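You operate a simulated robot arm through the tools that you are given. There is no shell and no other tool. Be economical: measure what you need, move in short steps, check, and stop when the job is done.

You run a simulated robot arm. Do the job below in one go: nothing can be reset, and whatever is moved stays where it is left.

JOB
Centre the pastry board over the drawers, roll the pastry thin and lay the folded towel on top.
Fine: in that order; the board's grip toward the window; rolling pin back where it lay before the towel goes on. Set down upright: rolling pin.

It is judged by the outcome, as a careful person would: the job done as asked, and still so three seconds after it is handed in. It fails if anything else is knocked over, pushed out of place, dropped, spilled or broken. Flat cloth is picked up by pressing the open fingertips on it (5 to 10 N) and closing them slowly along it; thin cloth reads only 2 to 8 mm in the jaws.

ROBOT AND FRAMES
A 6-joint arm with a two-finger parallel gripper, fixed in place. Base frame: the origin is at the foot of the arm, x ahead of it, y to its left, z up; the work surface is at about z = 0.91. Units: m, degrees, N and s.
With the tool pointing down near the work surface it reaches from about 0.48 to 0.88 m from the base axis. Its first joint turns from -115.0 to 115.0 degrees. Payload 4.2 kg.
The TCP is the grasp point between the finger pads, 0.023 m short of the fingertips. In the tool frame z runs along the fingers and y along their closing line. The gripper opens to 0.094 m. The fingers are 0.038 m wide and 0.01 m thick; the gripper's body (0.054 by 0.096 m) begins 0.039 m behind the TCP.
Orientation is that of the tool frame in the base frame, as a unit quaternion [x, y, z, w]. With the fingers straight down and closing along the base's y, the tool's x points along the base's -x, its y along +y and its z along -z.

CONTROLS
- The arm moves only by the tool drive_tool. Its argument "deltas" is a list of rows, each a list of 3 entries, a list of its own where there are three numbers: the shift along the tool's x, y, z in m, then the turn, a rotation vector about the tool's x, y, z in degrees, then the opening in per cent of the stroke, from 0 (shut) to 100 (fully open). In form: [[[x, y, z], [rx, ry, rz], gripper], ...]. A call has 1 to 12 rows; each row shifts and turns the commanded pose from where the row before left it, along the tool's axes as they then stand. A row lasts 0.2 s, in which the tool goes at most 0.05 m and 8.6 degrees; a call with a longer step from one row to the next is refused whole, and so is a gripper value outside its range. A pose out of reach is approached as far as the arm can. The call stops where the force on the tool passes 90 N (or 10 N more than at its start, if that is more) or the arm is blocked; 0.2 s more then pass. Each finger travels about 0.108 m/s and halts on what it meets, pressing with about 41 N; the grip force reading is that of the motor and also rises with nothing between the fingers. The clock runs only during rows and for 0.2 s after the last one: add rows that do not move to give the fingers time. It gives the time, the measured TCP pose, the force on the tool (base axes), the opening and the grip force at its end, in the units of the frame above (readings bear some noise), with the torque about the TCP (base axes, N m) and any sound that the robot's microphone picked up.
- Cameras (640 x 400 px; columns grow to the right, rows downward): "scene" is fixed at [0.051, 0.6493, 1.6603]; the picture's right is [-0.75, -0.67, 0.00], its down [-0.45, 0.51, -0.73] and it looks along [0.49, -0.55, -0.68] (base axes); focal length 328 px, centre (320, 200). "wrist" rides on the gripper at [0.086, 0.016, -0.074] in the tool frame; the picture's right is [-0.18, 0.98, 0.00], its down [-0.58, -0.11, -0.81] and it looks along [-0.79, -0.15, 0.59] (tool axes); focal length 243 px, centre (320, 200). There is no depth. A picture from a camera that has moved, and an enlarged one, comes with that camera's place and axes in the base frame and with its lens.
- capture(camera): a new picture of that camera. It takes no simulated time.
- lift_body(by): slides the trunk up (or, below 0, down) by that many m; the arm rides with it, the base frame stays. It gives what a move gives, with no picture.
- enlarge(camera, box): a new picture of the part [left, top, right, bottom] of that camera's present view, enlarged. It takes no simulated time.
- sign_off(): hands the job in; it is judged then, once.

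Go step by step. Nothing tells you positions but the pictures and the camera data: compare them with the known pose of the tool, close in by small moves and look again before you grip or let go. The budget is 120 turns and 68 pictures, counting those below and the enlarged ones. Unless the task says otherwise, let go and move clear before handing in, and close with one line.

The tools are called by a JSON object that holds its "method" and its "body". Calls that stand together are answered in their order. drive_tool: Moves the arm, as the interface text tells. Its arguments: {"type":"object","properties":{"deltas":{"type":"array","items":{"type":"array"}}},"required":["deltas"]} The other tools are called the same way: lift_body (by) slides the trunk up or down; capture (camera) takes a picture; enlarge (camera, box) takes an enlarged picture of a part of a camera's view; sign_off () hands the job in.

At the start:

```text
time: 0.0
eef_pos: [0.5024, 0.0121, 1.2145]
tcp_rot: [0.0, 1.0, 0.0, 0.0]
ft_force: [-1.0, 0.0, -0.4]
moment: [0.0, 0.0, -0.01]
width: 0.094
finger_force: 0.0
trunk travel left (down, up): [-0.8, 0.19]
```

scene: 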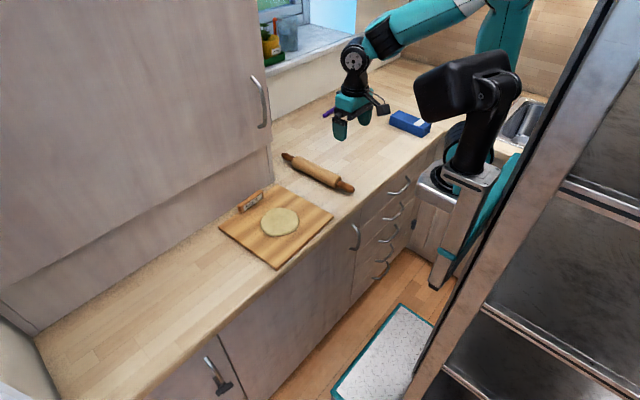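
wrist: 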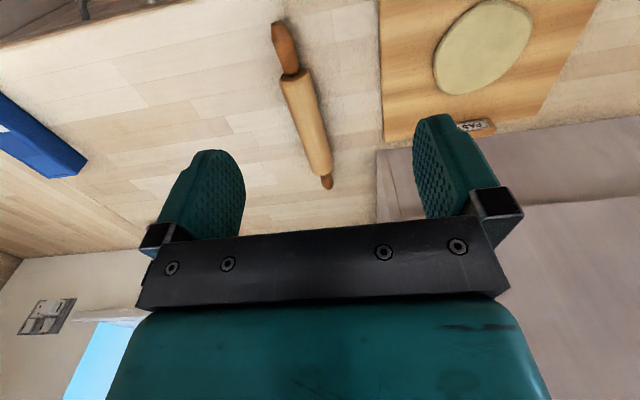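

I see the board with its pastry at about (0.62, 0.20) and the rolling pin to the right of it. The drawers seem to be further right. I'll look closer before planning.

{"method": "enlarge", "body": {"camera": "scene", "box": [200, 80, 360, 280]}}

{"method": "enlarge", "body": {"camera": "scene", "box": [310, 70, 560, 290]}}

{"method": "enlarge", "body": {"camera": "scene", "box": [230, 0, 430, 140]}}

```text
2.00 times, centred on (280, 180) of scene
camera zoom: at [0.051, 0.6493, 1.6603], right [-0.75, -0.67, 0.0], down [-0.45, 0.51, -0.73], along [0.49, -0.55, -0.68], focal length 656 px, centre (400, 240)
```

zoom: 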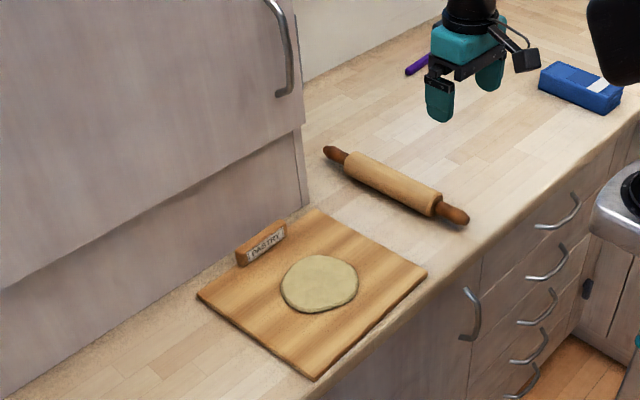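

```text
1.82 times, centred on (435, 180) of scene
camera zoom: at [0.051, 0.6493, 1.6603], right [-0.75, -0.67, 0.0], down [-0.45, 0.51, -0.73], along [0.49, -0.55, -0.68], focal length 597 px, centre (111, 236)
```

zoom: 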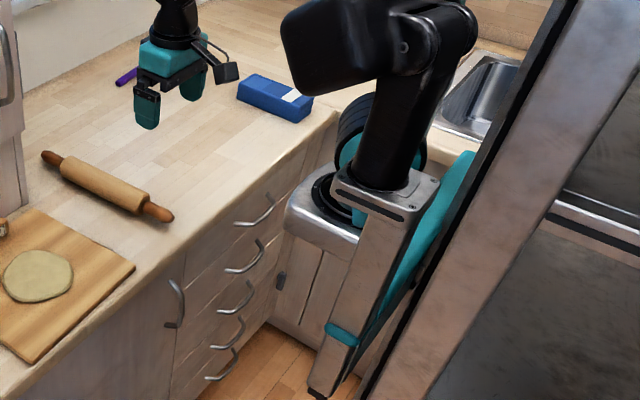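

```text
2.86 times, centred on (330, 70) of scene
camera zoom: at [0.051, 0.6493, 1.6603], right [-0.75, -0.67, 0.0], down [-0.45, 0.51, -0.73], along [0.49, -0.55, -0.68], focal length 938 px, centre (291, 571)
```

zoom: 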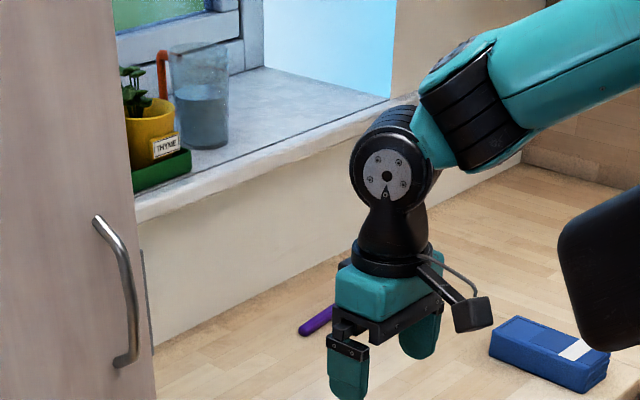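

The board's raised grip, marked PASTRY, already sits on the +x side, which is the window side. Next I'll measure the drawer unit closely and move the wrist camera toward -y to identify the blue item and find the towel.

{"method": "enlarge", "body": {"camera": "scene", "box": [340, 150, 440, 290]}}

{"method": "drive_tool", "body": {"deltas": [[[0, -0.05, 0], [0, 0, 0], 100], [[0, -0.05, 0], [0, 0, 0], 100], [[0, -0.05, 0], [0, 0, 0], 100], [[0, -0.05, 0], [0, 0, 0], 100], [[0, -0.05, 0], [0, 0, 0], 100], [[0, -0.05, 0], [0, 0, 0], 100]]}}

{"method": "capture", "body": {"camera": "wrist"}}

{"method": "capture", "body": {"camera": "scene"}}

```text
2.86 times, centred on (390, 220) of scene
camera zoom: at [0.051, 0.6493, 1.6603], right [-0.75, -0.67, 0.0], down [-0.45, 0.51, -0.73], along [0.49, -0.55, -0.68], focal length 938 px, centre (120, 143)
```

zoom: 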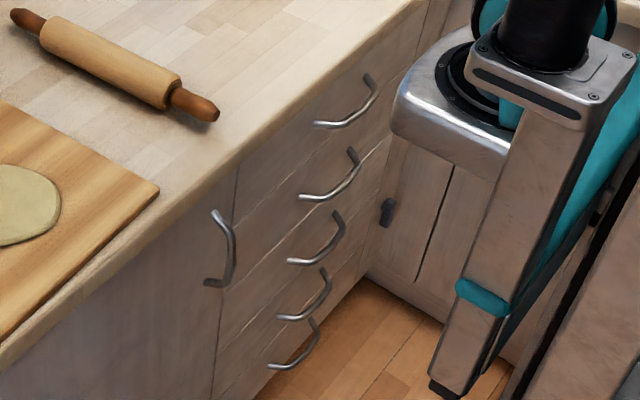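

```text
time: 1.4
eef_pos: [0.5056, -0.288, 1.215]
tcp_rot: [-0.001, 1.0, 0.0, 0.001]
ft_force: [0.0, 1.3, 0.5]
moment: [-0.01, -0.01, 0.01]
width: 0.094
finger_force: 0.0
trunk travel left (down, up): [-0.8, 0.19]
```

```text
61 pictures are left
camera wrist: at [0.4183, -0.2725, 1.2876], right [0.18, 0.98, 0.0], down [0.58, -0.11, 0.81], along [0.79, -0.15, -0.59], focal length 243 px, centre (320, 200)
```

wrist: 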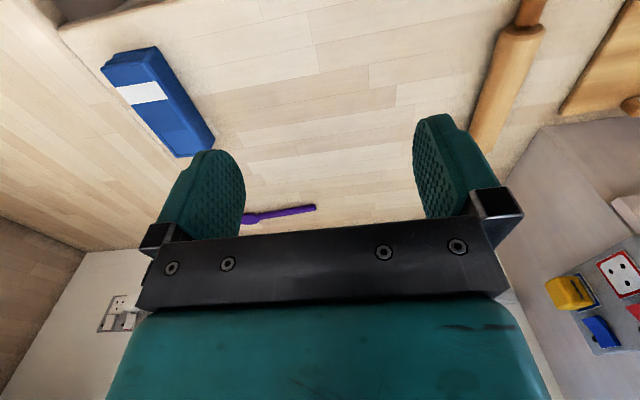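

```text
60 pictures are left
```

scene: 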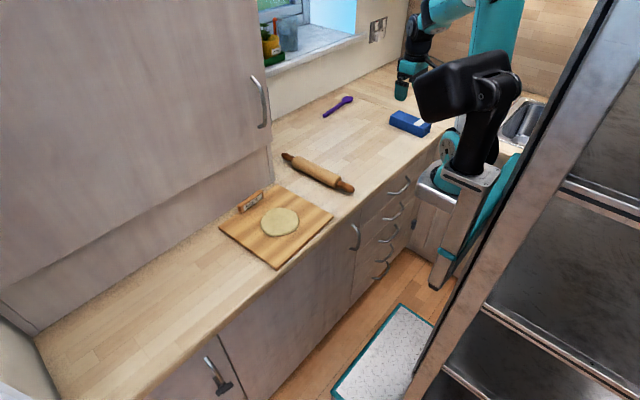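

The blue block is a packet and the purple item is a spoon, so neither is the towel. The drawer unit spans about y -0.06 to -0.57, with the handles centred near -0.32. There's something pale at the bottom-left of the scene view, so I'll turn the wrist camera toward +y to look for the towel.

{"method": "drive_tool", "body": {"deltas": [[[0, 0.05, 0], [0, 0, 0], 100], [[0, 0.05, 0], [0, 0, 0], 100], [[0, 0.05, 0], [0, 0, 0], 100], [[0, 0.05, 0], [0, 0, 0], 100], [[0, 0.05, 0], [0, 0, 0], 100], [[0, 0.05, 0], [0, 0, 0], 100], [[0, 0.05, 0], [0, 0, 0], 100], [[0, 0.05, 0], [0, 0, 0], 100], [[0, 0.05, 0], [0, 0, 0], 100], [[0, 0.05, 0], [0, 0, 0], 100], [[0, 0.04, 0], [0, 0, 0], 100]]}}

{"method": "capture", "body": {"camera": "wrist"}}

{"method": "drive_tool", "body": {"deltas": [[[0, 0, 0], [0, 0, -8.5], 100], [[0, 0, 0], [0, 0, -8.5], 100], [[0, 0, 0], [0, 0, -8.5], 100], [[0, 0, 0], [0, 0, -8.5], 100], [[0, 0, 0], [0, 0, -8.5], 100], [[0, 0, 0], [0, 0, -8.5], 100], [[0, 0, 0], [0, 0, -8.5], 100]]}}

{"method": "capture", "body": {"camera": "wrist"}}

```text
time: 3.8
eef_pos: [0.499, 0.252, 1.2149]
tcp_rot: [0.0, 1.0, 0.0, 0.0]
ft_force: [-0.5, -0.4, 0.2]
moment: [0.0, -0.03, 0.02]
width: 0.094
finger_force: 0.0
trunk travel left (down, up): [-0.8, 0.19]
```

```text
59 pictures are left
camera wrist: at [0.4129, 0.2682, 1.2885], right [0.18, 0.98, 0.0], down [0.58, -0.11, 0.81], along [0.79, -0.15, -0.59], focal length 243 px, centre (320, 200)
```

wrist: 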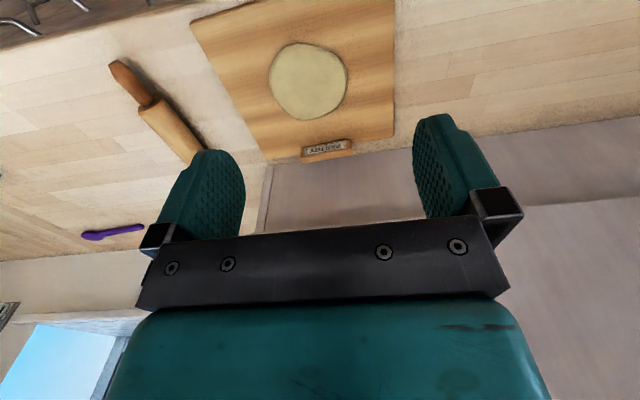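

```text
time: 5.4
eef_pos: [0.5018, 0.253, 1.2137]
tcp_rot: [-0.498, 0.867, 0.0, -0.001]
ft_force: [0.1, 0.6, 0.5]
moment: [0.02, 0.03, 0.02]
width: 0.0939
finger_force: 0.0
trunk travel left (down, up): [-0.8, 0.19]
```

```text
58 pictures are left
camera wrist: at [0.4446, 0.1856, 1.2877], right [-0.76, 0.66, 0.0], down [0.39, 0.45, 0.81], along [0.53, 0.61, -0.59], focal length 243 px, centre (320, 200)
```

wrist: 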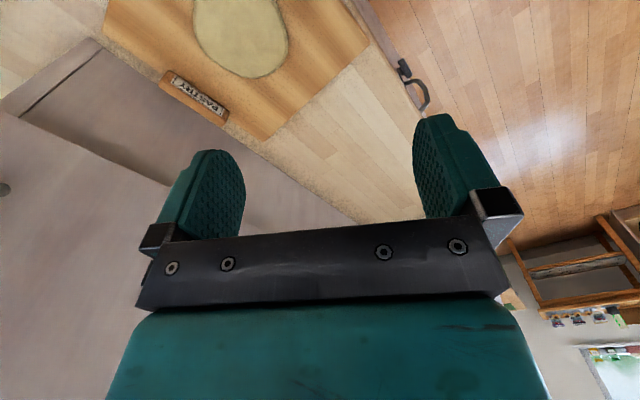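

There's no towel on this side. I'll enlarge the white item with the teal border, then scan the -y and sink side.

{"method": "enlarge", "body": {"camera": "scene", "box": [310, 280, 450, 400]}}

{"method": "enlarge", "body": {"camera": "scene", "box": [460, 60, 640, 240]}}

{"method": "drive_tool", "body": {"deltas": [[[0, 0, 0], [0, 0, 8.5], 100], [[0, 0, 0], [0, 0, 8.5], 100], [[0, 0, 0], [0, 0, 8.5], 100], [[0, 0, 0], [0, 0, 8.5], 100], [[0, 0, 0], [0, 0, 8.5], 100], [[0, 0, 0], [0, 0, 8.5], 100], [[0, 0, 0], [0, 0, 8.5], 100], [[0, -0.05, 0], [0, 0, 0], 100], [[0, -0.05, 0], [0, 0, 0], 100], [[0, -0.05, 0], [0, 0, 0], 100], [[0, -0.05, 0], [0, 0, 0], 100], [[0, -0.05, 0], [0, 0, 0], 100]]}}

{"method": "drive_tool", "body": {"deltas": [[[0, -0.05, 0], [0, 0, 0], 100], [[0, -0.05, 0], [0, 0, 0], 100], [[0, -0.05, 0], [0, 0, 0], 100], [[0, -0.05, 0], [0, 0, 0], 100], [[0, -0.05, 0], [0, 0, 0], 100], [[0, 0, 0], [0, 0, 8.5], 100], [[0, 0, 0], [0, 0, 8.5], 100], [[0, 0, 0], [0, 0, 8.5], 100], [[0, 0, 0], [0, 0, 8.5], 100], [[0, 0, 0], [0, 0, 8.5], 100], [[0, 0, 0], [0, 0, 8.5], 100], [[0, 0, 0], [0, 0, 8.5], 100]]}}

{"method": "capture", "body": {"camera": "wrist"}}

```text
3.33 times, centred on (380, 340) of scene
camera zoom: at [0.051, 0.6493, 1.6603], right [-0.75, -0.67, 0.0], down [-0.45, 0.51, -0.73], along [0.49, -0.55, -0.68], focal length 1094 px, centre (120, -267)
```

zoom: 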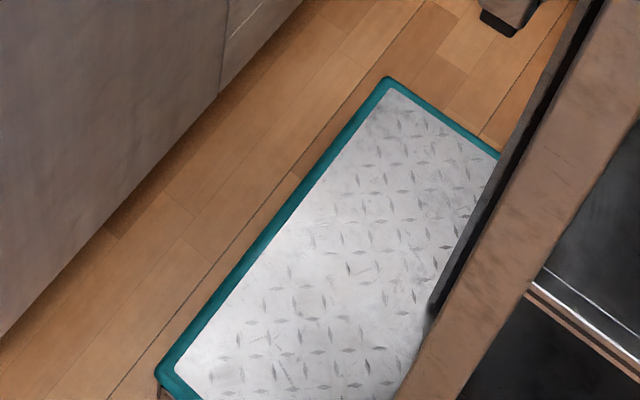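

```text
2.22 times, centred on (550, 150) of scene
camera zoom: at [0.051, 0.6493, 1.6603], right [-0.75, -0.67, 0.0], down [-0.45, 0.51, -0.73], along [0.49, -0.55, -0.68], focal length 729 px, centre (-191, 311)
```

zoom: 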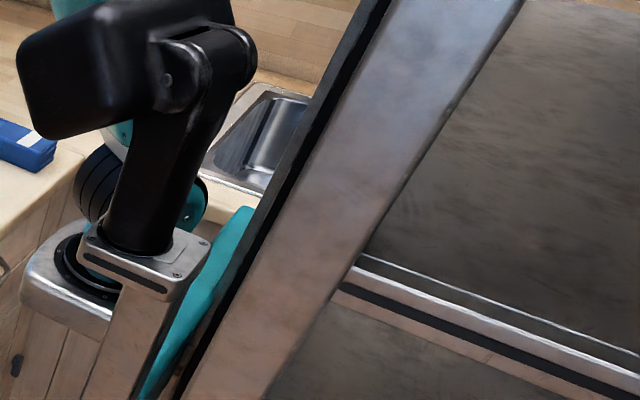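

```text
time: 8.0
eef_pos: [0.5037, -0.0004, 1.2164]
tcp_rot: [-0.001, 1.0, -0.001, 0.0]
ft_force: [-0.3, 0.5, 0.1]
moment: [-0.05, 0.0, -0.04]
width: 0.0942
finger_force: 0.1
trunk travel left (down, up): [-0.8, 0.19]
```

```text
time: 10.6
eef_pos: [0.5028, -0.2479, 1.2142]
tcp_rot: [0.497, 0.868, 0.0, 0.0]
ft_force: [-0.5, -0.8, -0.2]
moment: [0.02, -0.01, 0.02]
width: 0.094
finger_force: 0.1
trunk travel left (down, up): [-0.8, 0.19]
```

```text
55 pictures are left
camera wrist: at [0.4725, -0.1656, 1.2877], right [0.94, 0.34, 0.0], down [0.2, -0.56, 0.81], along [0.27, -0.76, -0.59], focal length 243 px, centre (320, 200)
```

wrist: 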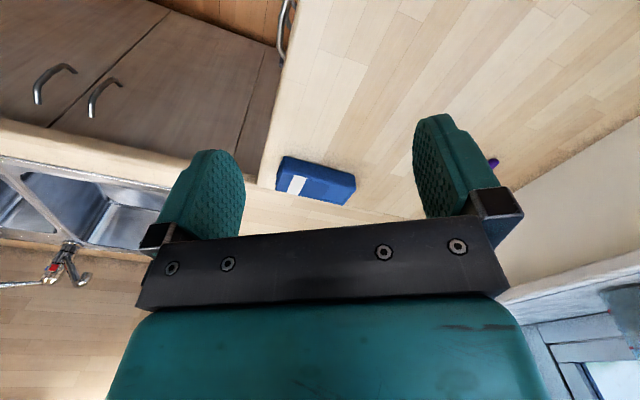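

The teal-edged item is the robot's own base plate. I'll look closely at the blue item, since its white band may mean it is the folded towel.

{"method": "enlarge", "body": {"camera": "wrist", "box": [250, 130, 380, 220]}}

{"method": "enlarge", "body": {"camera": "scene", "box": [370, 90, 450, 150]}}

```text
4.44 times, centred on (315, 175) of wrist
camera zoom: at [0.4725, -0.1656, 1.2877], right [0.94, 0.34, 0.0], down [0.2, -0.56, 0.81], along [0.27, -0.76, -0.59], focal length 1078 px, centre (342, 311)
```

zoom: 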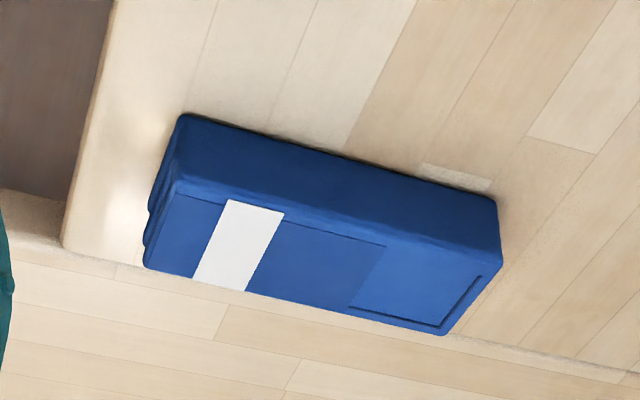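

```text
6.67 times, centred on (410, 120) of scene
camera zoom: at [0.051, 0.6493, 1.6603], right [-0.75, -0.67, 0.0], down [-0.45, 0.51, -0.73], along [0.49, -0.55, -0.68], focal length 2188 px, centre (-280, 733)
```

zoom: 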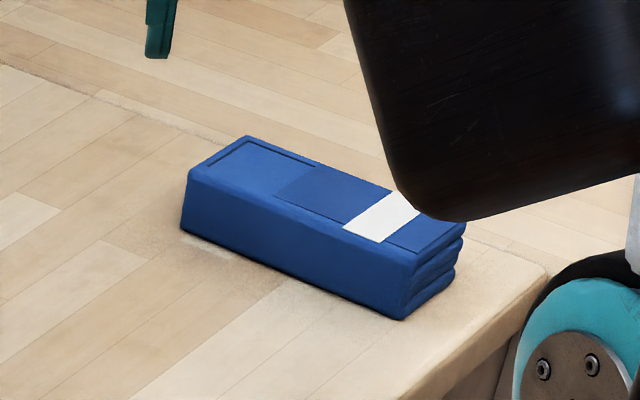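

The blue item is the folded towel: it shows layered folds, lies along x at about (0.61, -0.57), and is about 0.07 wide. The pin at about (0.685, -0.04) blocks the board's path, so I'll park it on the +y side, slide the board by its grip, roll, and then return the pin. First I'll move above the pin.

{"method": "drive_tool", "body": {"deltas": [[[0, 0, 0], [0, 0, -8], 100], [[0, 0, 0], [0, 0, -8], 100], [[0, 0, 0], [0, 0, -8], 100], [[0, 0, 0], [0, 0, -8], 100], [[0, 0, 0], [0, 0, -8], 100], [[0, 0, 0], [0, 0, -8], 100], [[0, 0, 0], [0, 0, -8], 100], [[0, 0, 0], [0, 0, -8], 100]]}}

{"method": "drive_tool", "body": {"deltas": [[[-0.033, 0.0322, 0], [0, 0, 0], 100], [[-0.033, 0.0322, 0], [0, 0, 0], 100], [[-0.033, 0.0322, 0], [0, 0, 0], 100], [[-0.033, 0.0322, 0], [0, 0, 0], 100], [[-0.033, 0.0322, 0], [0, 0, 0], 100], [[-0.033, 0.0322, 0], [0, 0, 0], 100], [[0, 0, 0.04], [0, 0, 0], 100], [[0, 0, 0.04], [0, 0, 0], 100], [[0, 0, 0.04], [0, 0, 0], 100]]}}

{"method": "capture", "body": {"camera": "wrist"}}

{"method": "capture", "body": {"camera": "scene"}}

```text
time: 12.4
eef_pos: [0.5033, -0.2478, 1.2154]
tcp_rot: [-0.042, 0.999, 0.0, 0.0]
ft_force: [0.1, 0.5, 0.3]
moment: [0.0, 0.01, -0.04]
width: 0.0942
finger_force: 0.0
trunk travel left (down, up): [-0.8, 0.19]
```

```text
time: 14.4
eef_pos: [0.6821, -0.0376, 1.0928]
tcp_rot: [-0.04, 0.999, 0.0, 0.001]
ft_force: [0.7, 0.6, -0.2]
moment: [-0.02, 0.0, 0.0]
width: 0.0942
finger_force: 0.1
trunk travel left (down, up): [-0.8, 0.19]
```

```text
52 pictures are left
camera wrist: at [0.5946, -0.0297, 1.1667], right [0.11, 0.99, 0.0], down [0.59, -0.06, 0.81], along [0.8, -0.09, -0.59], focal length 243 px, centre (320, 200)
```

wrist: 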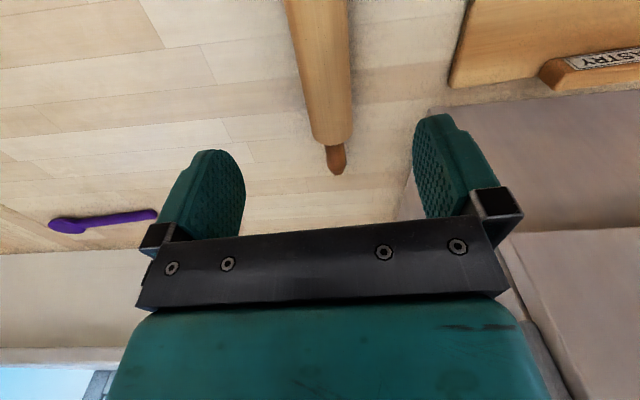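

```text
51 pictures are left
```

scene: 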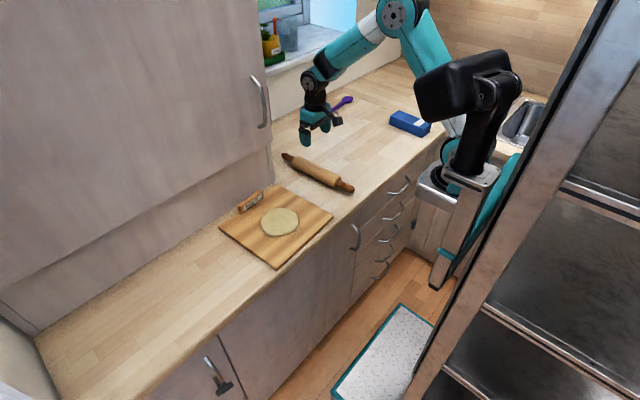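

The pin's axis is at y ≈ -0.038, yawed about 2°, with the barrel at x 0.58–0.79 and a diameter of about 0.05. I'll correct the yaw, descend around the barrel with the fingertips kept above its underside, and close.

{"method": "drive_tool", "body": {"deltas": [[[-0.004, 0, 0], [0, 0, 2.6], 100], [[0, 0, 0.04], [0, 0, 0], 100], [[0, 0, 0.04], [0, 0, 0], 100], [[0, 0, 0.03], [0, 0, 0], 100]]}}

{"method": "enlarge", "body": {"camera": "scene", "box": [260, 100, 380, 220]}}

{"method": "capture", "body": {"camera": "wrist"}}

```text
time: 15.4
eef_pos: [0.6877, -0.039, 0.9843]
tcp_rot: [-0.017, 1.0, 0.001, 0.001]
ft_force: [-0.3, -0.2, -0.3]
moment: [-0.01, 0.02, -0.02]
width: 0.094
finger_force: 0.0
trunk travel left (down, up): [-0.8, 0.19]
```

```text
3.33 times, centred on (320, 160) of scene
camera zoom: at [0.051, 0.6493, 1.6603], right [-0.75, -0.67, 0.0], down [-0.45, 0.51, -0.73], along [0.49, -0.55, -0.68], focal length 1094 px, centre (320, 333)
```

zoom: 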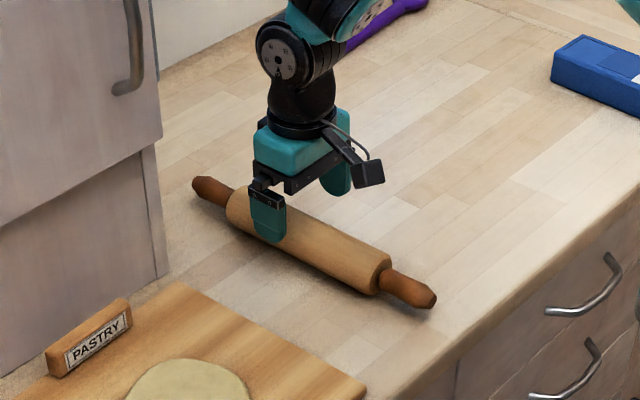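

```text
49 pictures are left
camera wrist: at [0.6005, -0.0264, 1.058], right [0.15, 0.99, 0.0], down [0.58, -0.09, 0.81], along [0.8, -0.12, -0.59], focal length 243 px, centre (320, 200)
```

wrist: 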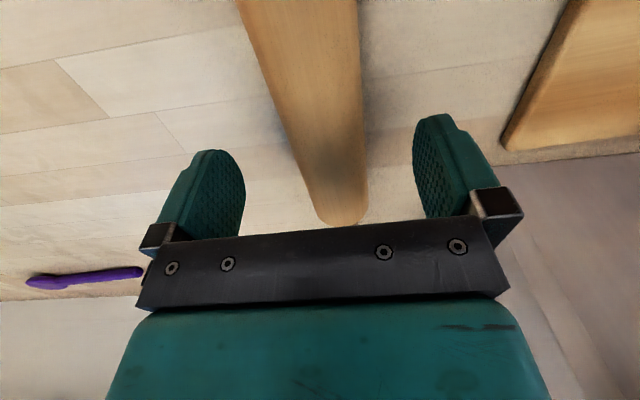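

The pin is centred between the fingers. I'll descend the last 4 cm and close.

{"method": "drive_tool", "body": {"deltas": [[[0, 0, 0.02], [0, 0, 0], 100], [[0, 0, 0.02], [0, 0, 0], 100], [[0, 0, 0], [0, 0, 0], 75], [[0, 0, 0], [0, 0, 0], 60], [[0, 0, 0], [0, 0, 0], 50], [[0, 0, 0], [0, 0, 0], 40], [[0, 0, 0], [0, 0, 0], 40]]}}

```text
time: 17.0
eef_pos: [0.6876, -0.0381, 0.9442]
tcp_rot: [-0.015, 1.0, -0.001, 0.001]
ft_force: [0.9, 0.8, -0.4]
moment: [0.07, -0.17, 0.1]
width: 0.0473
finger_force: 41.3
trunk travel left (down, up): [-0.8, 0.19]
```

I have the pin at 47 mm. I'll lift it, draw it back from the cabinet, turn it 45°, and carry it to the free counter on the +y side.

{"method": "drive_tool", "body": {"deltas": [[[0, 0, -0.04], [0, 0, 0], 40], [[0, 0, -0.04], [0, 0, 0], 40], [[0, 0, -0.04], [0, 0, 0], 40], [[0.045, 0, 0], [0, 0, 0], 40], [[0.045, 0, 0], [0, 0, 0], 40], [[0, 0, 0], [0, 0, -7.5], 40], [[0, 0, 0], [0, 0, -7.5], 40], [[0, 0, 0], [0, 0, -7.5], 40], [[0, 0, 0], [0, 0, -7.5], 40], [[0, 0, 0], [0, 0, -7.5], 40], [[0, 0, 0], [0, 0, -7.5], 40]]}}

{"method": "drive_tool", "body": {"deltas": [[[-0.035, 0.0292, 0], [0, 0, 0], 40], [[-0.035, 0.0292, 0], [0, 0, 0], 40], [[-0.035, 0.0292, 0], [0, 0, 0], 40], [[-0.035, 0.0292, 0], [0, 0, 0], 40], [[-0.035, 0.0292, 0], [0, 0, 0], 40], [[-0.035, 0.0292, 0], [0, 0, 0], 40], [[-0.035, 0.0292, 0], [0, 0, 0], 40], [[-0.035, 0.0292, 0], [0, 0, 0], 40], [[-0.035, 0.0292, 0], [0, 0, 0], 40], [[-0.035, 0.0292, 0], [0, 0, 0], 40], [[-0.035, 0.0292, 0], [0, 0, 0], 40]]}}

{"method": "capture", "body": {"camera": "scene"}}

```text
time: 19.4
eef_pos: [0.5992, -0.044, 1.0653]
tcp_rot: [-0.4, 0.917, 0.0, 0.0]
ft_force: [0.8, -0.3, -0.1]
moment: [-0.06, 0.0, 0.02]
width: 0.0376
finger_force: 0.0
trunk travel left (down, up): [-0.8, 0.19]
```

```text
time: 21.8
eef_pos: [0.6225, 0.4329, 1.0631]
tcp_rot: [-0.398, 0.917, -0.001, -0.003]
ft_force: [0.5, 1.4, -0.6]
moment: [-0.04, 0.03, 0.0]
width: 0.0377
finger_force: 0.1
out of reach, approached as far as the arm can: row 11
trunk travel left (down, up): [-0.8, 0.19]
```

```text
48 pictures are left
```

scene: 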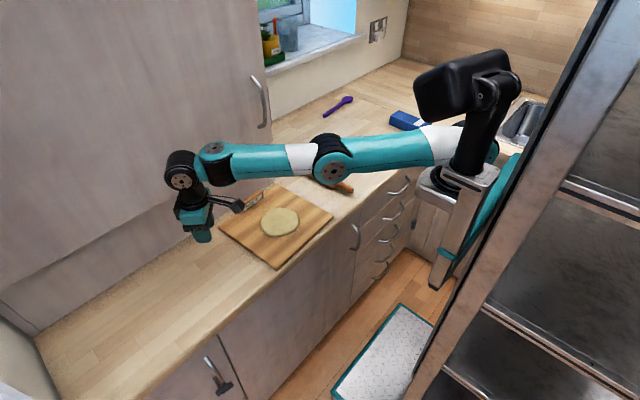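

The jaws are empty, so the pin slipped out during the lift; the grip was too high on the round barrel. I'll go back and look at where it is now.

{"method": "drive_tool", "body": {"deltas": [[[0.035, -0.0292, -0.01], [0, 0, 0], 100], [[0.035, -0.0292, -0.01], [0, 0, 0], 100], [[0.035, -0.0292, -0.01], [0, 0, 0], 100], [[0.035, -0.0292, -0.01], [0, 0, 0], 100], [[0.035, -0.0292, -0.01], [0, 0, 0], 100], [[0.035, -0.0292, -0.01], [0, 0, 0], 100], [[0.035, -0.0292, -0.01], [0, 0, 0], 100], [[0.035, -0.0292, -0.01], [0, 0, 0], 100], [[0.035, -0.0292, -0.01], [0, 0, 0], 100], [[0.035, -0.0292, -0.01], [0, 0, 0], 100]]}}

{"method": "drive_tool", "body": {"deltas": [[[0, 0, 0], [0, 0, 7.5], 100], [[0, 0, 0], [0, 0, 7.5], 100], [[0, 0, 0], [0, 0, 7.5], 100], [[0, 0, 0], [0, 0, 7.5], 100], [[0, 0, 0], [0, 0, 7.5], 100], [[0, 0, 0], [0, 0, 7.5], 100]]}}

{"method": "capture", "body": {"camera": "scene"}}

{"method": "capture", "body": {"camera": "wrist"}}

```text
time: 24.0
eef_pos: [0.5983, -0.024, 1.1602]
tcp_rot: [-0.399, 0.917, 0.001, 0.0]
ft_force: [0.9, 0.6, -0.7]
moment: [-0.06, 0.01, -0.04]
width: 0.0939
finger_force: 0.2
trunk travel left (down, up): [-0.8, 0.19]
```

```text
time: 25.4
eef_pos: [0.5991, -0.0224, 1.1627]
tcp_rot: [-0.016, 1.0, -0.001, 0.0]
ft_force: [0.2, 0.1, 0.2]
moment: [0.01, -0.02, 0.0]
width: 0.094
finger_force: 0.0
trunk travel left (down, up): [-0.8, 0.19]
```

```text
47 pictures are left
```

scene: 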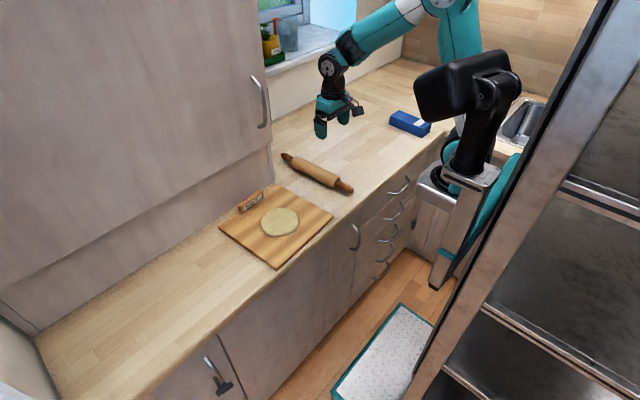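

```text
46 pictures are left
camera wrist: at [0.5123, -0.009, 1.2366], right [0.15, 0.99, 0.0], down [0.58, -0.09, 0.81], along [0.8, -0.12, -0.59], focal length 243 px, centre (320, 200)
```

wrist: 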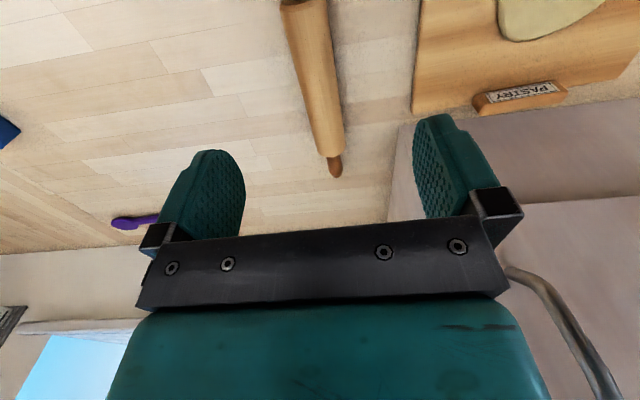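

The pin is still where it was, with its barrel centre at about (0.69, -0.037). I'll grip it about 1 cm lower this time, closing fully and lifting slowly.

{"method": "drive_tool", "body": {"deltas": [[[-0.045, -0.0085, 0], [0, 0, 0], 100], [[-0.045, -0.0085, 0], [0, 0, 0], 100], [[0, 0, 0.045], [0, 0, 0], 100], [[0, 0, 0.045], [0, 0, 0], 100], [[0, 0, 0.045], [0, 0, 0], 100], [[0, 0, 0.04], [0, 0, 0], 100], [[0, 0, 0.03], [0, 0, 0], 100], [[0, 0, 0.02], [0, 0, 0], 100], [[0, 0, 0], [0, 0, 0], 100]]}}

{"method": "drive_tool", "body": {"deltas": [[[0, 0, 0.0005], [0, 0, 0], 75], [[0, 0, 0], [0, 0, 0], 60], [[0, 0, 0], [0, 0, 0], 45], [[0, 0, 0], [0, 0, 0], 20], [[0, 0, 0], [0, 0, 0], 0], [[0, 0, 0], [0, 0, 0], 0]]}}

{"method": "drive_tool", "body": {"deltas": [[[0, 0, -0.005], [0, 0, 0], 0], [[0, 0, -0.01], [0, 0, 0], 0], [[0, 0, -0.015], [0, 0, 0], 0]]}}

{"method": "enlarge", "body": {"camera": "scene", "box": [260, 100, 380, 220]}}

```text
time: 27.4
eef_pos: [0.6896, -0.0358, 0.9375]
tcp_rot: [-0.017, 1.0, 0.0, 0.0]
ft_force: [0.1, 0.1, -0.2]
moment: [-0.05, 0.02, -0.02]
width: 0.0942
finger_force: 0.0
trunk travel left (down, up): [-0.8, 0.19]
```

```text
time: 28.8
eef_pos: [0.6894, -0.0349, 0.9378]
tcp_rot: [-0.017, 1.0, 0.0, 0.0]
ft_force: [-0.1, 0.9, 0.6]
moment: [0.04, -0.01, -0.08]
width: 0.0476
finger_force: 41.0
trunk travel left (down, up): [-0.8, 0.19]
```

```text
time: 29.6
eef_pos: [0.6899, -0.0366, 0.9678]
tcp_rot: [-0.017, 1.0, 0.0, 0.001]
ft_force: [0.0, -0.5, -2.7]
moment: [0.02, -0.02, -0.01]
width: 0.0472
finger_force: 40.5
trunk travel left (down, up): [-0.8, 0.19]
```

```text
3.33 times, centred on (320, 160) of scene
camera zoom: at [0.051, 0.6493, 1.6603], right [-0.75, -0.67, 0.0], down [-0.45, 0.51, -0.73], along [0.49, -0.55, -0.68], focal length 1094 px, centre (320, 333)
```

zoom: 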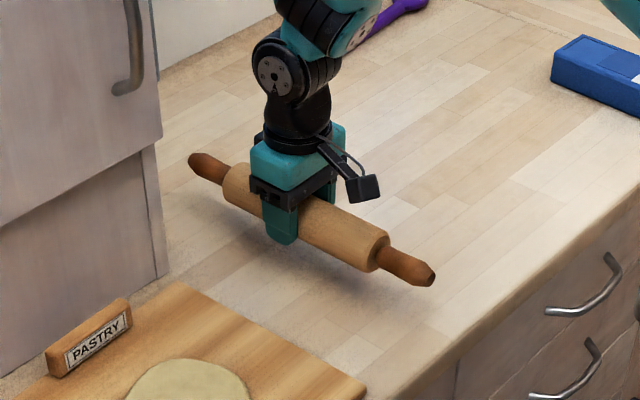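

The pin is held at 47 mm. I'll carry it to about (0.61, 0.43) with a slight yaw, keeping its far tip clear of the cabinet.

{"method": "drive_tool", "body": {"deltas": [[[0, 0, -0.025], [0, 0, 0], 0], [[0, 0, -0.025], [0, 0, 0], 0], [[0, 0, -0.025], [0, 0, 0], 0], [[0, 0, -0.025], [0, 0, 0], 0], [[0.027, 0, 0], [0, 0, 0], 0], [[0.027, 0, 0], [0, 0, 0], 0], [[0.027, 0, 0], [0, 0, 0], 0], [[0, 0, 0], [0, 0, -6.5], 0], [[0, 0, 0], [0, 0, -6.5], 0]]}}

{"method": "drive_tool", "body": {"deltas": [[[-0.0101, 0.0375, 0], [0, 0, 0], 0], [[-0.0101, 0.0375, 0], [0, 0, 0], 0], [[-0.0101, 0.0375, 0], [0, 0, 0], 0], [[-0.0101, 0.0375, 0], [0, 0, 0], 0], [[-0.0101, 0.0375, 0], [0, 0, 0], 0], [[-0.0101, 0.0375, 0], [0, 0, 0], 0], [[-0.0101, 0.0375, 0], [0, 0, 0], 0], [[-0.0101, 0.0375, 0], [0, 0, 0], 0], [[-0.0101, 0.0375, 0], [0, 0, 0], 0], [[-0.0101, 0.0375, 0], [0, 0, 0], 0], [[-0.0101, 0.0375, 0], [0, 0, 0], 0], [[-0.0101, 0.0375, 0], [0, 0, 0], 0]]}}

{"method": "capture", "body": {"camera": "scene"}}

{"method": "capture", "body": {"camera": "wrist"}}

```text
time: 31.6
eef_pos: [0.6097, -0.0388, 1.0686]
tcp_rot: [-0.13, 0.991, 0.0, 0.0]
ft_force: [0.8, 0.1, -3.0]
moment: [-0.02, 0.01, 0.03]
width: 0.0475
finger_force: 40.5
trunk travel left (down, up): [-0.8, 0.19]
```

```text
time: 34.2
eef_pos: [0.6115, 0.4289, 1.0668]
tcp_rot: [-0.13, 0.992, -0.001, -0.001]
ft_force: [-1.1, -0.9, -3.0]
moment: [0.05, -0.01, -0.01]
width: 0.0474
finger_force: 41.3
trunk travel left (down, up): [-0.8, 0.19]
```

```text
44 pictures are left
```

scene: 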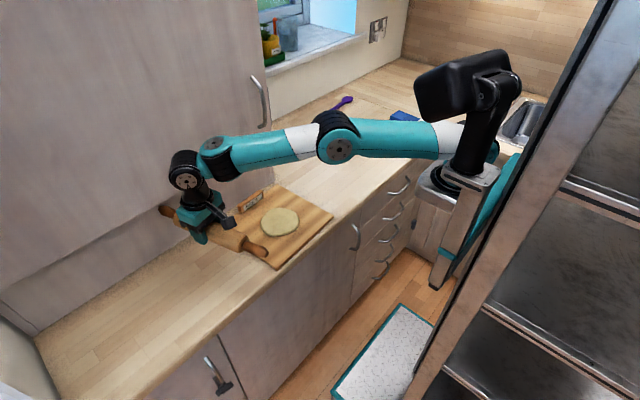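

```text
43 pictures are left
camera wrist: at [0.5242, 0.422, 1.141], right [-0.07, 1.0, 0.0], down [0.59, 0.05, 0.81], along [0.8, 0.06, -0.59], focal length 243 px, centre (320, 200)
```

wrist: 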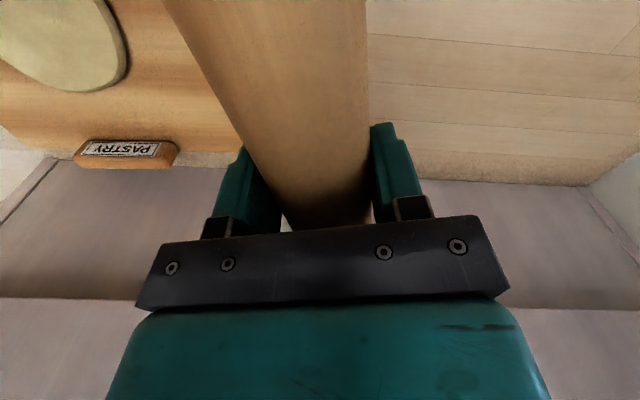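

The spot is clear beyond the board's +y edge. I'll lower the pin, release it gently, and rise.

{"method": "drive_tool", "body": {"deltas": [[[0, 0, 0.03], [0, 0, 0], 0], [[0, 0, 0.03], [0, 0, 0], 0], [[0, 0, 0.03], [0, 0, 0], 0], [[0, 0, 0.02], [0, 0, 0], 0], [[0, 0, 0.013], [0, 0, 0], 0], [[0, 0, 0.004], [0, 0, 0], 0], [[0, 0, 0], [0, 0, 0], 0]]}}

{"method": "enlarge", "body": {"camera": "scene", "box": [140, 150, 300, 310]}}

```text
time: 35.8
eef_pos: [0.6126, 0.4282, 0.9401]
tcp_rot: [-0.13, 0.991, 0.0, -0.001]
ft_force: [0.7, 0.1, -2.0]
moment: [-0.02, -0.01, 0.06]
width: 0.0472
finger_force: 41.2
trunk travel left (down, up): [-0.8, 0.19]
```

```text
2.50 times, centred on (220, 230) of scene
camera zoom: at [0.051, 0.6493, 1.6603], right [-0.75, -0.67, 0.0], down [-0.45, 0.51, -0.73], along [0.49, -0.55, -0.68], focal length 820 px, centre (570, 125)
```

zoom: 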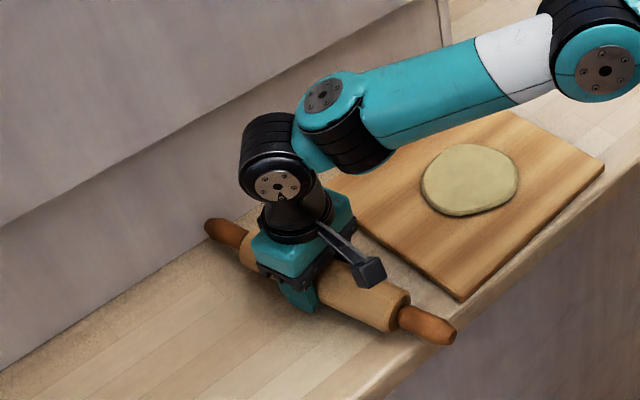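

The pin is resting clear of the board. I'll open the jaws slightly and rise.

{"method": "drive_tool", "body": {"deltas": [[[0, 0, 0.0015], [0, 0, 0], 0], [[0, 0, 0], [0, 0, 0], 45], [[0, 0, 0], [0, 0, 0], 52], [[0, 0, 0], [0, 0, 0], 60], [[0, 0, 0], [0, 0, 0], 64], [[0, 0, -0.01], [0, 0, 0], 64], [[0, 0, -0.03], [0, 0, 0], 64], [[0, 0, -0.04], [0, 0, 0], 64], [[0, 0, -0.04], [0, 0, 0], 64], [[0, 0, -0.04], [0, 0, 0], 64]]}}

{"method": "enlarge", "body": {"camera": "scene", "box": [140, 150, 340, 310]}}

```text
time: 38.0
eef_pos: [0.6134, 0.424, 1.0993]
tcp_rot: [-0.129, 0.992, 0.0, 0.0]
ft_force: [-0.2, 0.0, -0.1]
moment: [-0.02, -0.02, 0.0]
width: 0.0603
finger_force: 0.0
trunk travel left (down, up): [-0.8, 0.19]
```

```text
2.50 times, centred on (240, 230) of scene
camera zoom: at [0.051, 0.6493, 1.6603], right [-0.75, -0.67, 0.0], down [-0.45, 0.51, -0.73], along [0.49, -0.55, -0.68], focal length 820 px, centre (520, 125)
```

zoom: 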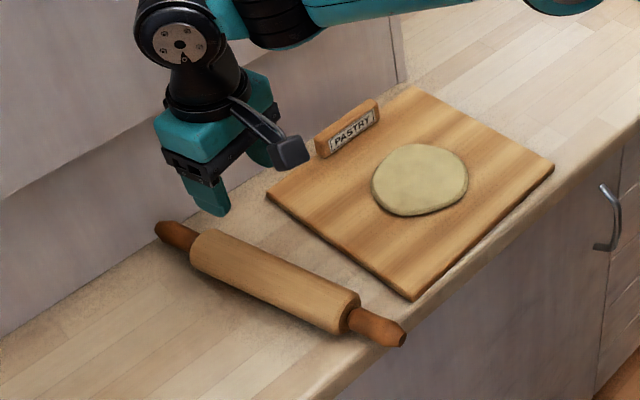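

The pin is parked, but the grip sits too near the cabinet (wall x ≈ 0.786) for the gripper body. I'll push the board's +y edge with two spread fingertips until it clears the cabinet, then take the grip for the final placement. First I'll turn the tool.

{"method": "drive_tool", "body": {"deltas": [[[0, 0, -0.02], [0, 0, 8.1], 100], [[0, 0, 0], [0, 0, 8.1], 100], [[0, 0, 0], [0, 0, 8.1], 100], [[0, 0, 0], [0, 0, 8.1], 100], [[0, 0, 0], [0, 0, 8.1], 100], [[0, 0, 0], [0, 0, 8.1], 100], [[0, 0, 0], [0, 0, 8.1], 100], [[0, 0, 0], [0, 0, 8.1], 100], [[0, 0, 0], [0, 0, 8.1], 100], [[0, 0, 0], [0, 0, 8.1], 100], [[0, 0, 0], [0, 0, 8.1], 100]]}}

{"method": "drive_tool", "body": {"deltas": [[[0, 0, 0], [0, 0, 8.1], 100], [[0, 0, 0], [0, 0, 7.9], 100], [[-0.025, 0.0185, 0], [0, 0, 0], 100], [[-0.025, 0.0185, 0], [0, 0, 0], 100]]}}

{"method": "capture", "body": {"camera": "wrist"}}

```text
time: 40.4
eef_pos: [0.6106, 0.428, 1.1185]
tcp_rot: [0.604, 0.797, 0.0, -0.001]
ft_force: [0.9, -0.3, 0.5]
moment: [-0.03, -0.01, 0.02]
width: 0.0942
finger_force: 0.1
trunk travel left (down, up): [-0.8, 0.19]
```

```text
time: 41.4
eef_pos: [0.6472, 0.3756, 1.1211]
tcp_rot: [0.709, 0.706, 0.0, 0.0]
ft_force: [-0.8, 0.4, -0.2]
moment: [-0.02, -0.03, 0.0]
width: 0.0942
finger_force: 0.1
trunk travel left (down, up): [-0.8, 0.19]
```

```text
40 pictures are left
camera wrist: at [0.6641, 0.4618, 1.1948], right [0.98, -0.19, 0.0], down [-0.11, -0.58, 0.81], along [-0.15, -0.79, -0.59], focal length 243 px, centre (320, 200)
```

wrist: 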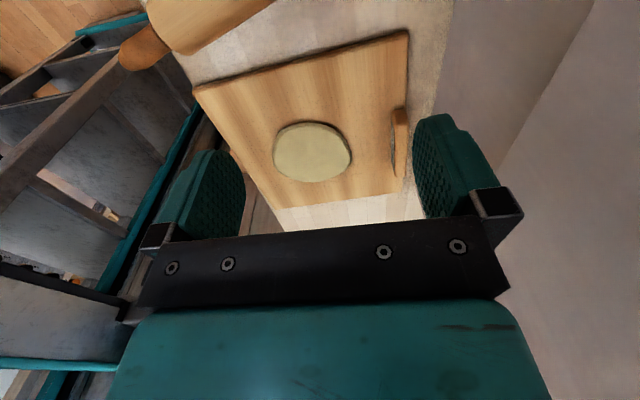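

The board's +y edge is at y ≈ 0.35 with about 3° of yaw, and the pin's near side is at about 0.40. I'll descend into the gap.

{"method": "drive_tool", "body": {"deltas": [[[0, 0.008, 0.04], [0, 0, 0], 100], [[0, 0, 0.045], [0, 0, 0], 100], [[0, 0, 0.04], [0, 0, 0], 100], [[0, 0, 0.025], [0, 0, 0], 100]]}}

{"method": "capture", "body": {"camera": "wrist"}}

{"method": "enlarge", "body": {"camera": "scene", "box": [160, 150, 320, 300]}}

```text
time: 42.4
eef_pos: [0.6583, 0.3761, 0.9709]
tcp_rot: [0.708, 0.706, 0.0, 0.001]
ft_force: [-0.3, 0.5, -0.5]
moment: [0.01, 0.01, -0.04]
width: 0.0941
finger_force: 0.0
trunk travel left (down, up): [-0.8, 0.19]
```

```text
39 pictures are left
camera wrist: at [0.6735, 0.4624, 1.0443], right [0.98, -0.19, 0.0], down [-0.11, -0.58, 0.81], along [-0.15, -0.79, -0.59], focal length 243 px, centre (320, 200)
```

wrist: 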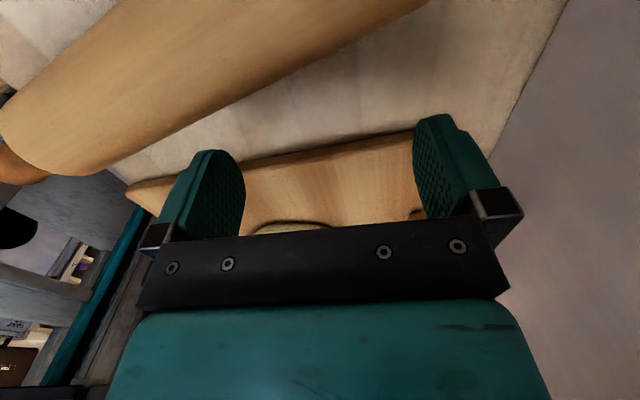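

```text
2.67 times, centred on (240, 225) of scene
camera zoom: at [0.051, 0.6493, 1.6603], right [-0.75, -0.67, 0.0], down [-0.45, 0.51, -0.73], along [0.49, -0.55, -0.68], focal length 875 px, centre (533, 133)
```

zoom: 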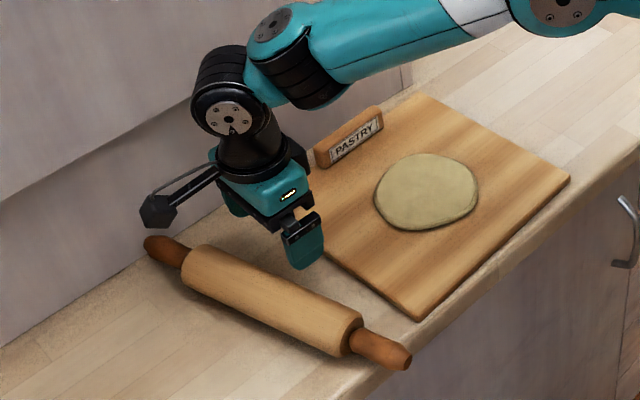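

The board's edge is only about 2 mm ahead of the fingers, so I'll shift a few millimetres away and then descend.

{"method": "drive_tool", "body": {"deltas": [[[0.004, 0.01, 0.005], [0, 0, 0], 100], [[0, 0, 0.01], [0, 0, 0], 100], [[0, 0, 0.01], [0, 0, 0], 100], [[0, 0, 0.007], [0, 0, 0], 100], [[0, 0, 0], [0, 0, 0], 100]]}}

{"method": "capture", "body": {"camera": "wrist"}}

```text
time: 43.6
eef_pos: [0.6652, 0.3813, 0.9386]
tcp_rot: [0.709, 0.706, 0.0, 0.0]
ft_force: [0.2, -1.6, 1.5]
moment: [0.0, 0.03, 0.09]
width: 0.0942
finger_force: 0.1
trunk travel left (down, up): [-0.8, 0.19]
```

```text
37 pictures are left
camera wrist: at [0.6816, 0.4674, 1.012], right [0.98, -0.19, 0.0], down [-0.11, -0.58, 0.81], along [-0.15, -0.79, -0.59], focal length 243 px, centre (320, 200)
```

wrist: 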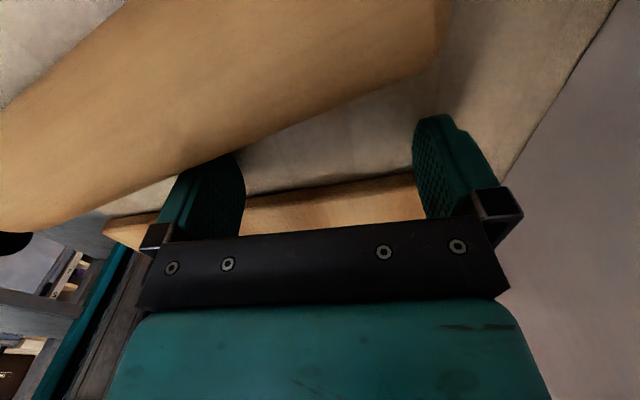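

I'm in position with only a faint touch on the sensor. I'll nudge the board clear of the pin, re-centre the fingers on it in x, and push on slowly.

{"method": "drive_tool", "body": {"deltas": [[[-0.008, 0, 0], [0, 0, 0], 100], [[-0.008, 0, 0], [0, 0, 0], 100], [[-0.008, 0, 0], [0, 0, 0], 100], [[0.006, 0, 0], [0, 0, 0], 100], [[0, -0.018, 0], [0, 0, 0], 100], [[0, -0.018, 0], [0, 0, 0], 100], [[-0.008, 0, 0], [0, 0, 0], 100], [[-0.01, 0, 0], [0, 0, 0], 100], [[-0.01, 0, 0], [0, 0, 0], 100], [[-0.01, 0, 0], [0, 0, 0], 100]]}}

{"method": "capture", "body": {"camera": "scene"}}

```text
time: 45.8
eef_pos: [0.6277, 0.3255, 0.9379]
tcp_rot: [0.708, 0.706, 0.0, 0.0]
ft_force: [0.2, 0.7, 0.9]
moment: [-0.01, 0.06, -0.03]
width: 0.0939
finger_force: 0.0
trunk travel left (down, up): [-0.8, 0.19]
```

```text
36 pictures are left
```

scene: 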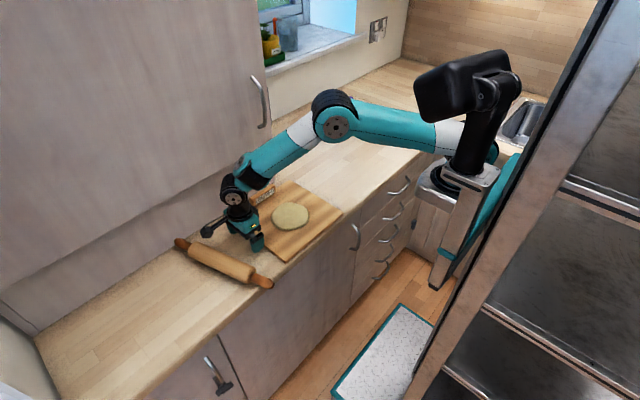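

The board slides cleanly. I'll continue the push in -y.

{"method": "drive_tool", "body": {"deltas": [[[-0.008, 0, 0], [0, 0, 0], 100], [[-0.012, 0, 0], [0, 0, 0], 100], [[-0.012, 0, 0], [0, 0, 0], 100], [[-0.012, 0, 0], [0, 0, 0], 100], [[-0.012, 0, 0], [0, 0, 0], 100], [[-0.012, 0, 0], [0, 0, 0], 100], [[-0.012, 0, 0], [0, 0, 0], 100], [[-0.012, 0, 0], [0, 0, 0], 100], [[-0.012, 0, 0], [0, 0, 0], 100], [[-0.012, 0, 0], [0, 0, 0], 100], [[-0.012, 0, 0], [0, 0, 0], 100], [[-0.008, 0, 0], [0, 0, 0], 100]]}}

{"method": "capture", "body": {"camera": "scene"}}

```text
time: 48.4
eef_pos: [0.629, 0.188, 0.9389]
tcp_rot: [0.709, 0.705, 0.0, 0.001]
ft_force: [0.9, 0.7, -0.3]
moment: [-0.02, -0.01, -0.02]
width: 0.0941
finger_force: 0.1
trunk travel left (down, up): [-0.8, 0.19]
```

```text
35 pictures are left
```

scene: 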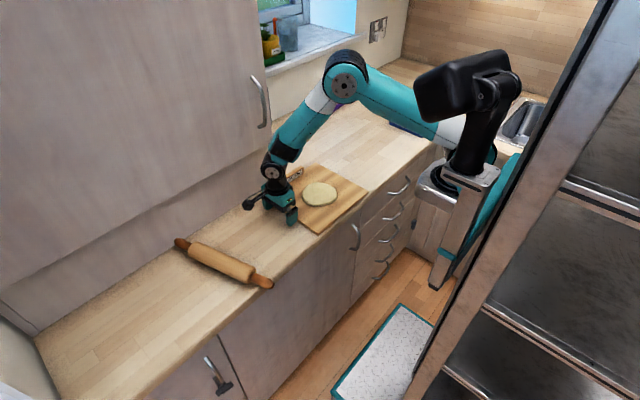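

It's tracking well, with the pastry still centred on the board. I'll keep pushing.

{"method": "drive_tool", "body": {"deltas": [[[-0.008, 0, 0], [0, 0, 0], 100], [[-0.014, 0, 0], [0, 0, 0], 100], [[-0.016, 0, 0], [0, 0, 0], 100], [[-0.016, 0, 0], [0, 0, 0], 100], [[-0.016, 0, 0], [0, 0, 0], 100], [[-0.016, 0, 0], [0, 0, 0], 100], [[-0.016, 0, 0], [0, 0, 0], 100], [[-0.016, 0, 0], [0, 0, 0], 100], [[-0.016, 0, 0], [0, 0, 0], 100], [[-0.016, 0, 0], [0, 0, 0], 100], [[-0.016, 0, 0], [0, 0, 0], 100], [[-0.01, 0, 0], [0, 0, 0], 100]]}}

{"method": "drive_tool", "body": {"deltas": [[[-0.008, 0, 0], [0, 0, 0], 100], [[-0.014, 0, 0], [0, 0, 0], 100], [[-0.016, 0, 0], [0, 0, 0], 100], [[-0.016, 0, 0], [0, 0, 0], 100], [[-0.016, 0, 0], [0, 0, 0], 100], [[-0.016, 0, 0], [0, 0, 0], 100], [[-0.016, 0, 0], [0, 0, 0], 100], [[-0.016, 0, 0], [0, 0, 0], 100], [[-0.016, 0, 0], [0, 0, 0], 100], [[-0.012, 0, 0], [0, 0, 0], 100], [[-0.01, 0, 0], [0, 0, 0], 100]]}}

{"method": "enlarge", "body": {"camera": "scene", "box": [270, 80, 450, 260]}}

```text
time: 51.0
eef_pos: [0.6278, 0.0146, 0.9371]
tcp_rot: [0.708, 0.706, -0.001, 0.0]
ft_force: [-0.8, 0.3, 0.6]
moment: [-0.03, 0.03, 0.03]
width: 0.0939
finger_force: 0.1
trunk travel left (down, up): [-0.8, 0.19]
```

```text
time: 53.4
eef_pos: [0.6263, -0.1433, 0.9389]
tcp_rot: [0.709, 0.706, 0.0, 0.0]
ft_force: [-0.2, 1.7, 1.0]
moment: [0.04, 0.05, -0.09]
width: 0.0941
finger_force: 0.0
trunk travel left (down, up): [-0.8, 0.19]
```

```text
2.22 times, centred on (360, 170) of scene
camera zoom: at [0.051, 0.6493, 1.6603], right [-0.75, -0.67, 0.0], down [-0.45, 0.51, -0.73], along [0.49, -0.55, -0.68], focal length 729 px, centre (231, 267)
```

zoom: 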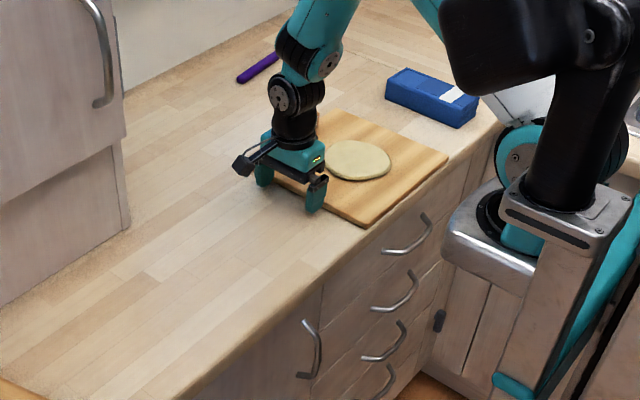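

The board is nearly there, with its centre near y ≈ -0.29. I'll take a sharper look at the drawer unit's edges to fix the centre line.

{"method": "enlarge", "body": {"camera": "scene", "box": [345, 140, 425, 220]}}

{"method": "enlarge", "body": {"camera": "scene", "box": [345, 210, 425, 290]}}

```text
5.00 times, centred on (385, 180) of scene
camera zoom: at [0.051, 0.6493, 1.6603], right [-0.75, -0.67, 0.0], down [-0.45, 0.51, -0.73], along [0.49, -0.55, -0.68], focal length 1641 px, centre (-5, 300)
```

zoom: 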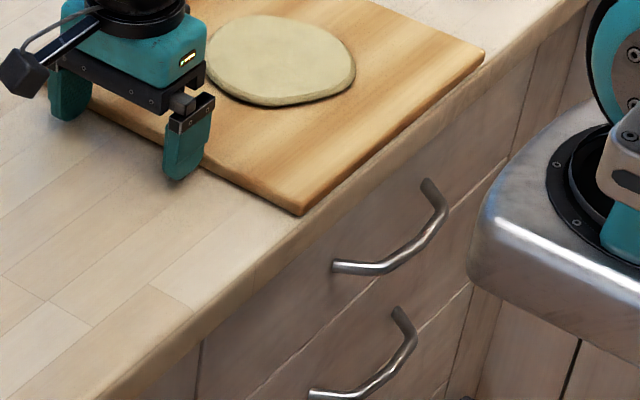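

```text
5.00 times, centred on (385, 250) of scene
camera zoom: at [0.051, 0.6493, 1.6603], right [-0.75, -0.67, 0.0], down [-0.45, 0.51, -0.73], along [0.49, -0.55, -0.68], focal length 1641 px, centre (-5, -50)
```

zoom: 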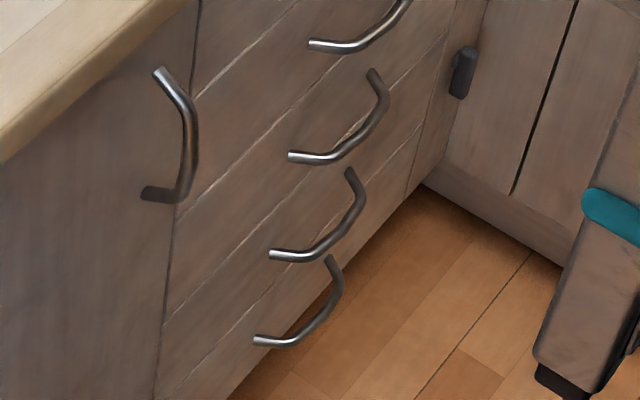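

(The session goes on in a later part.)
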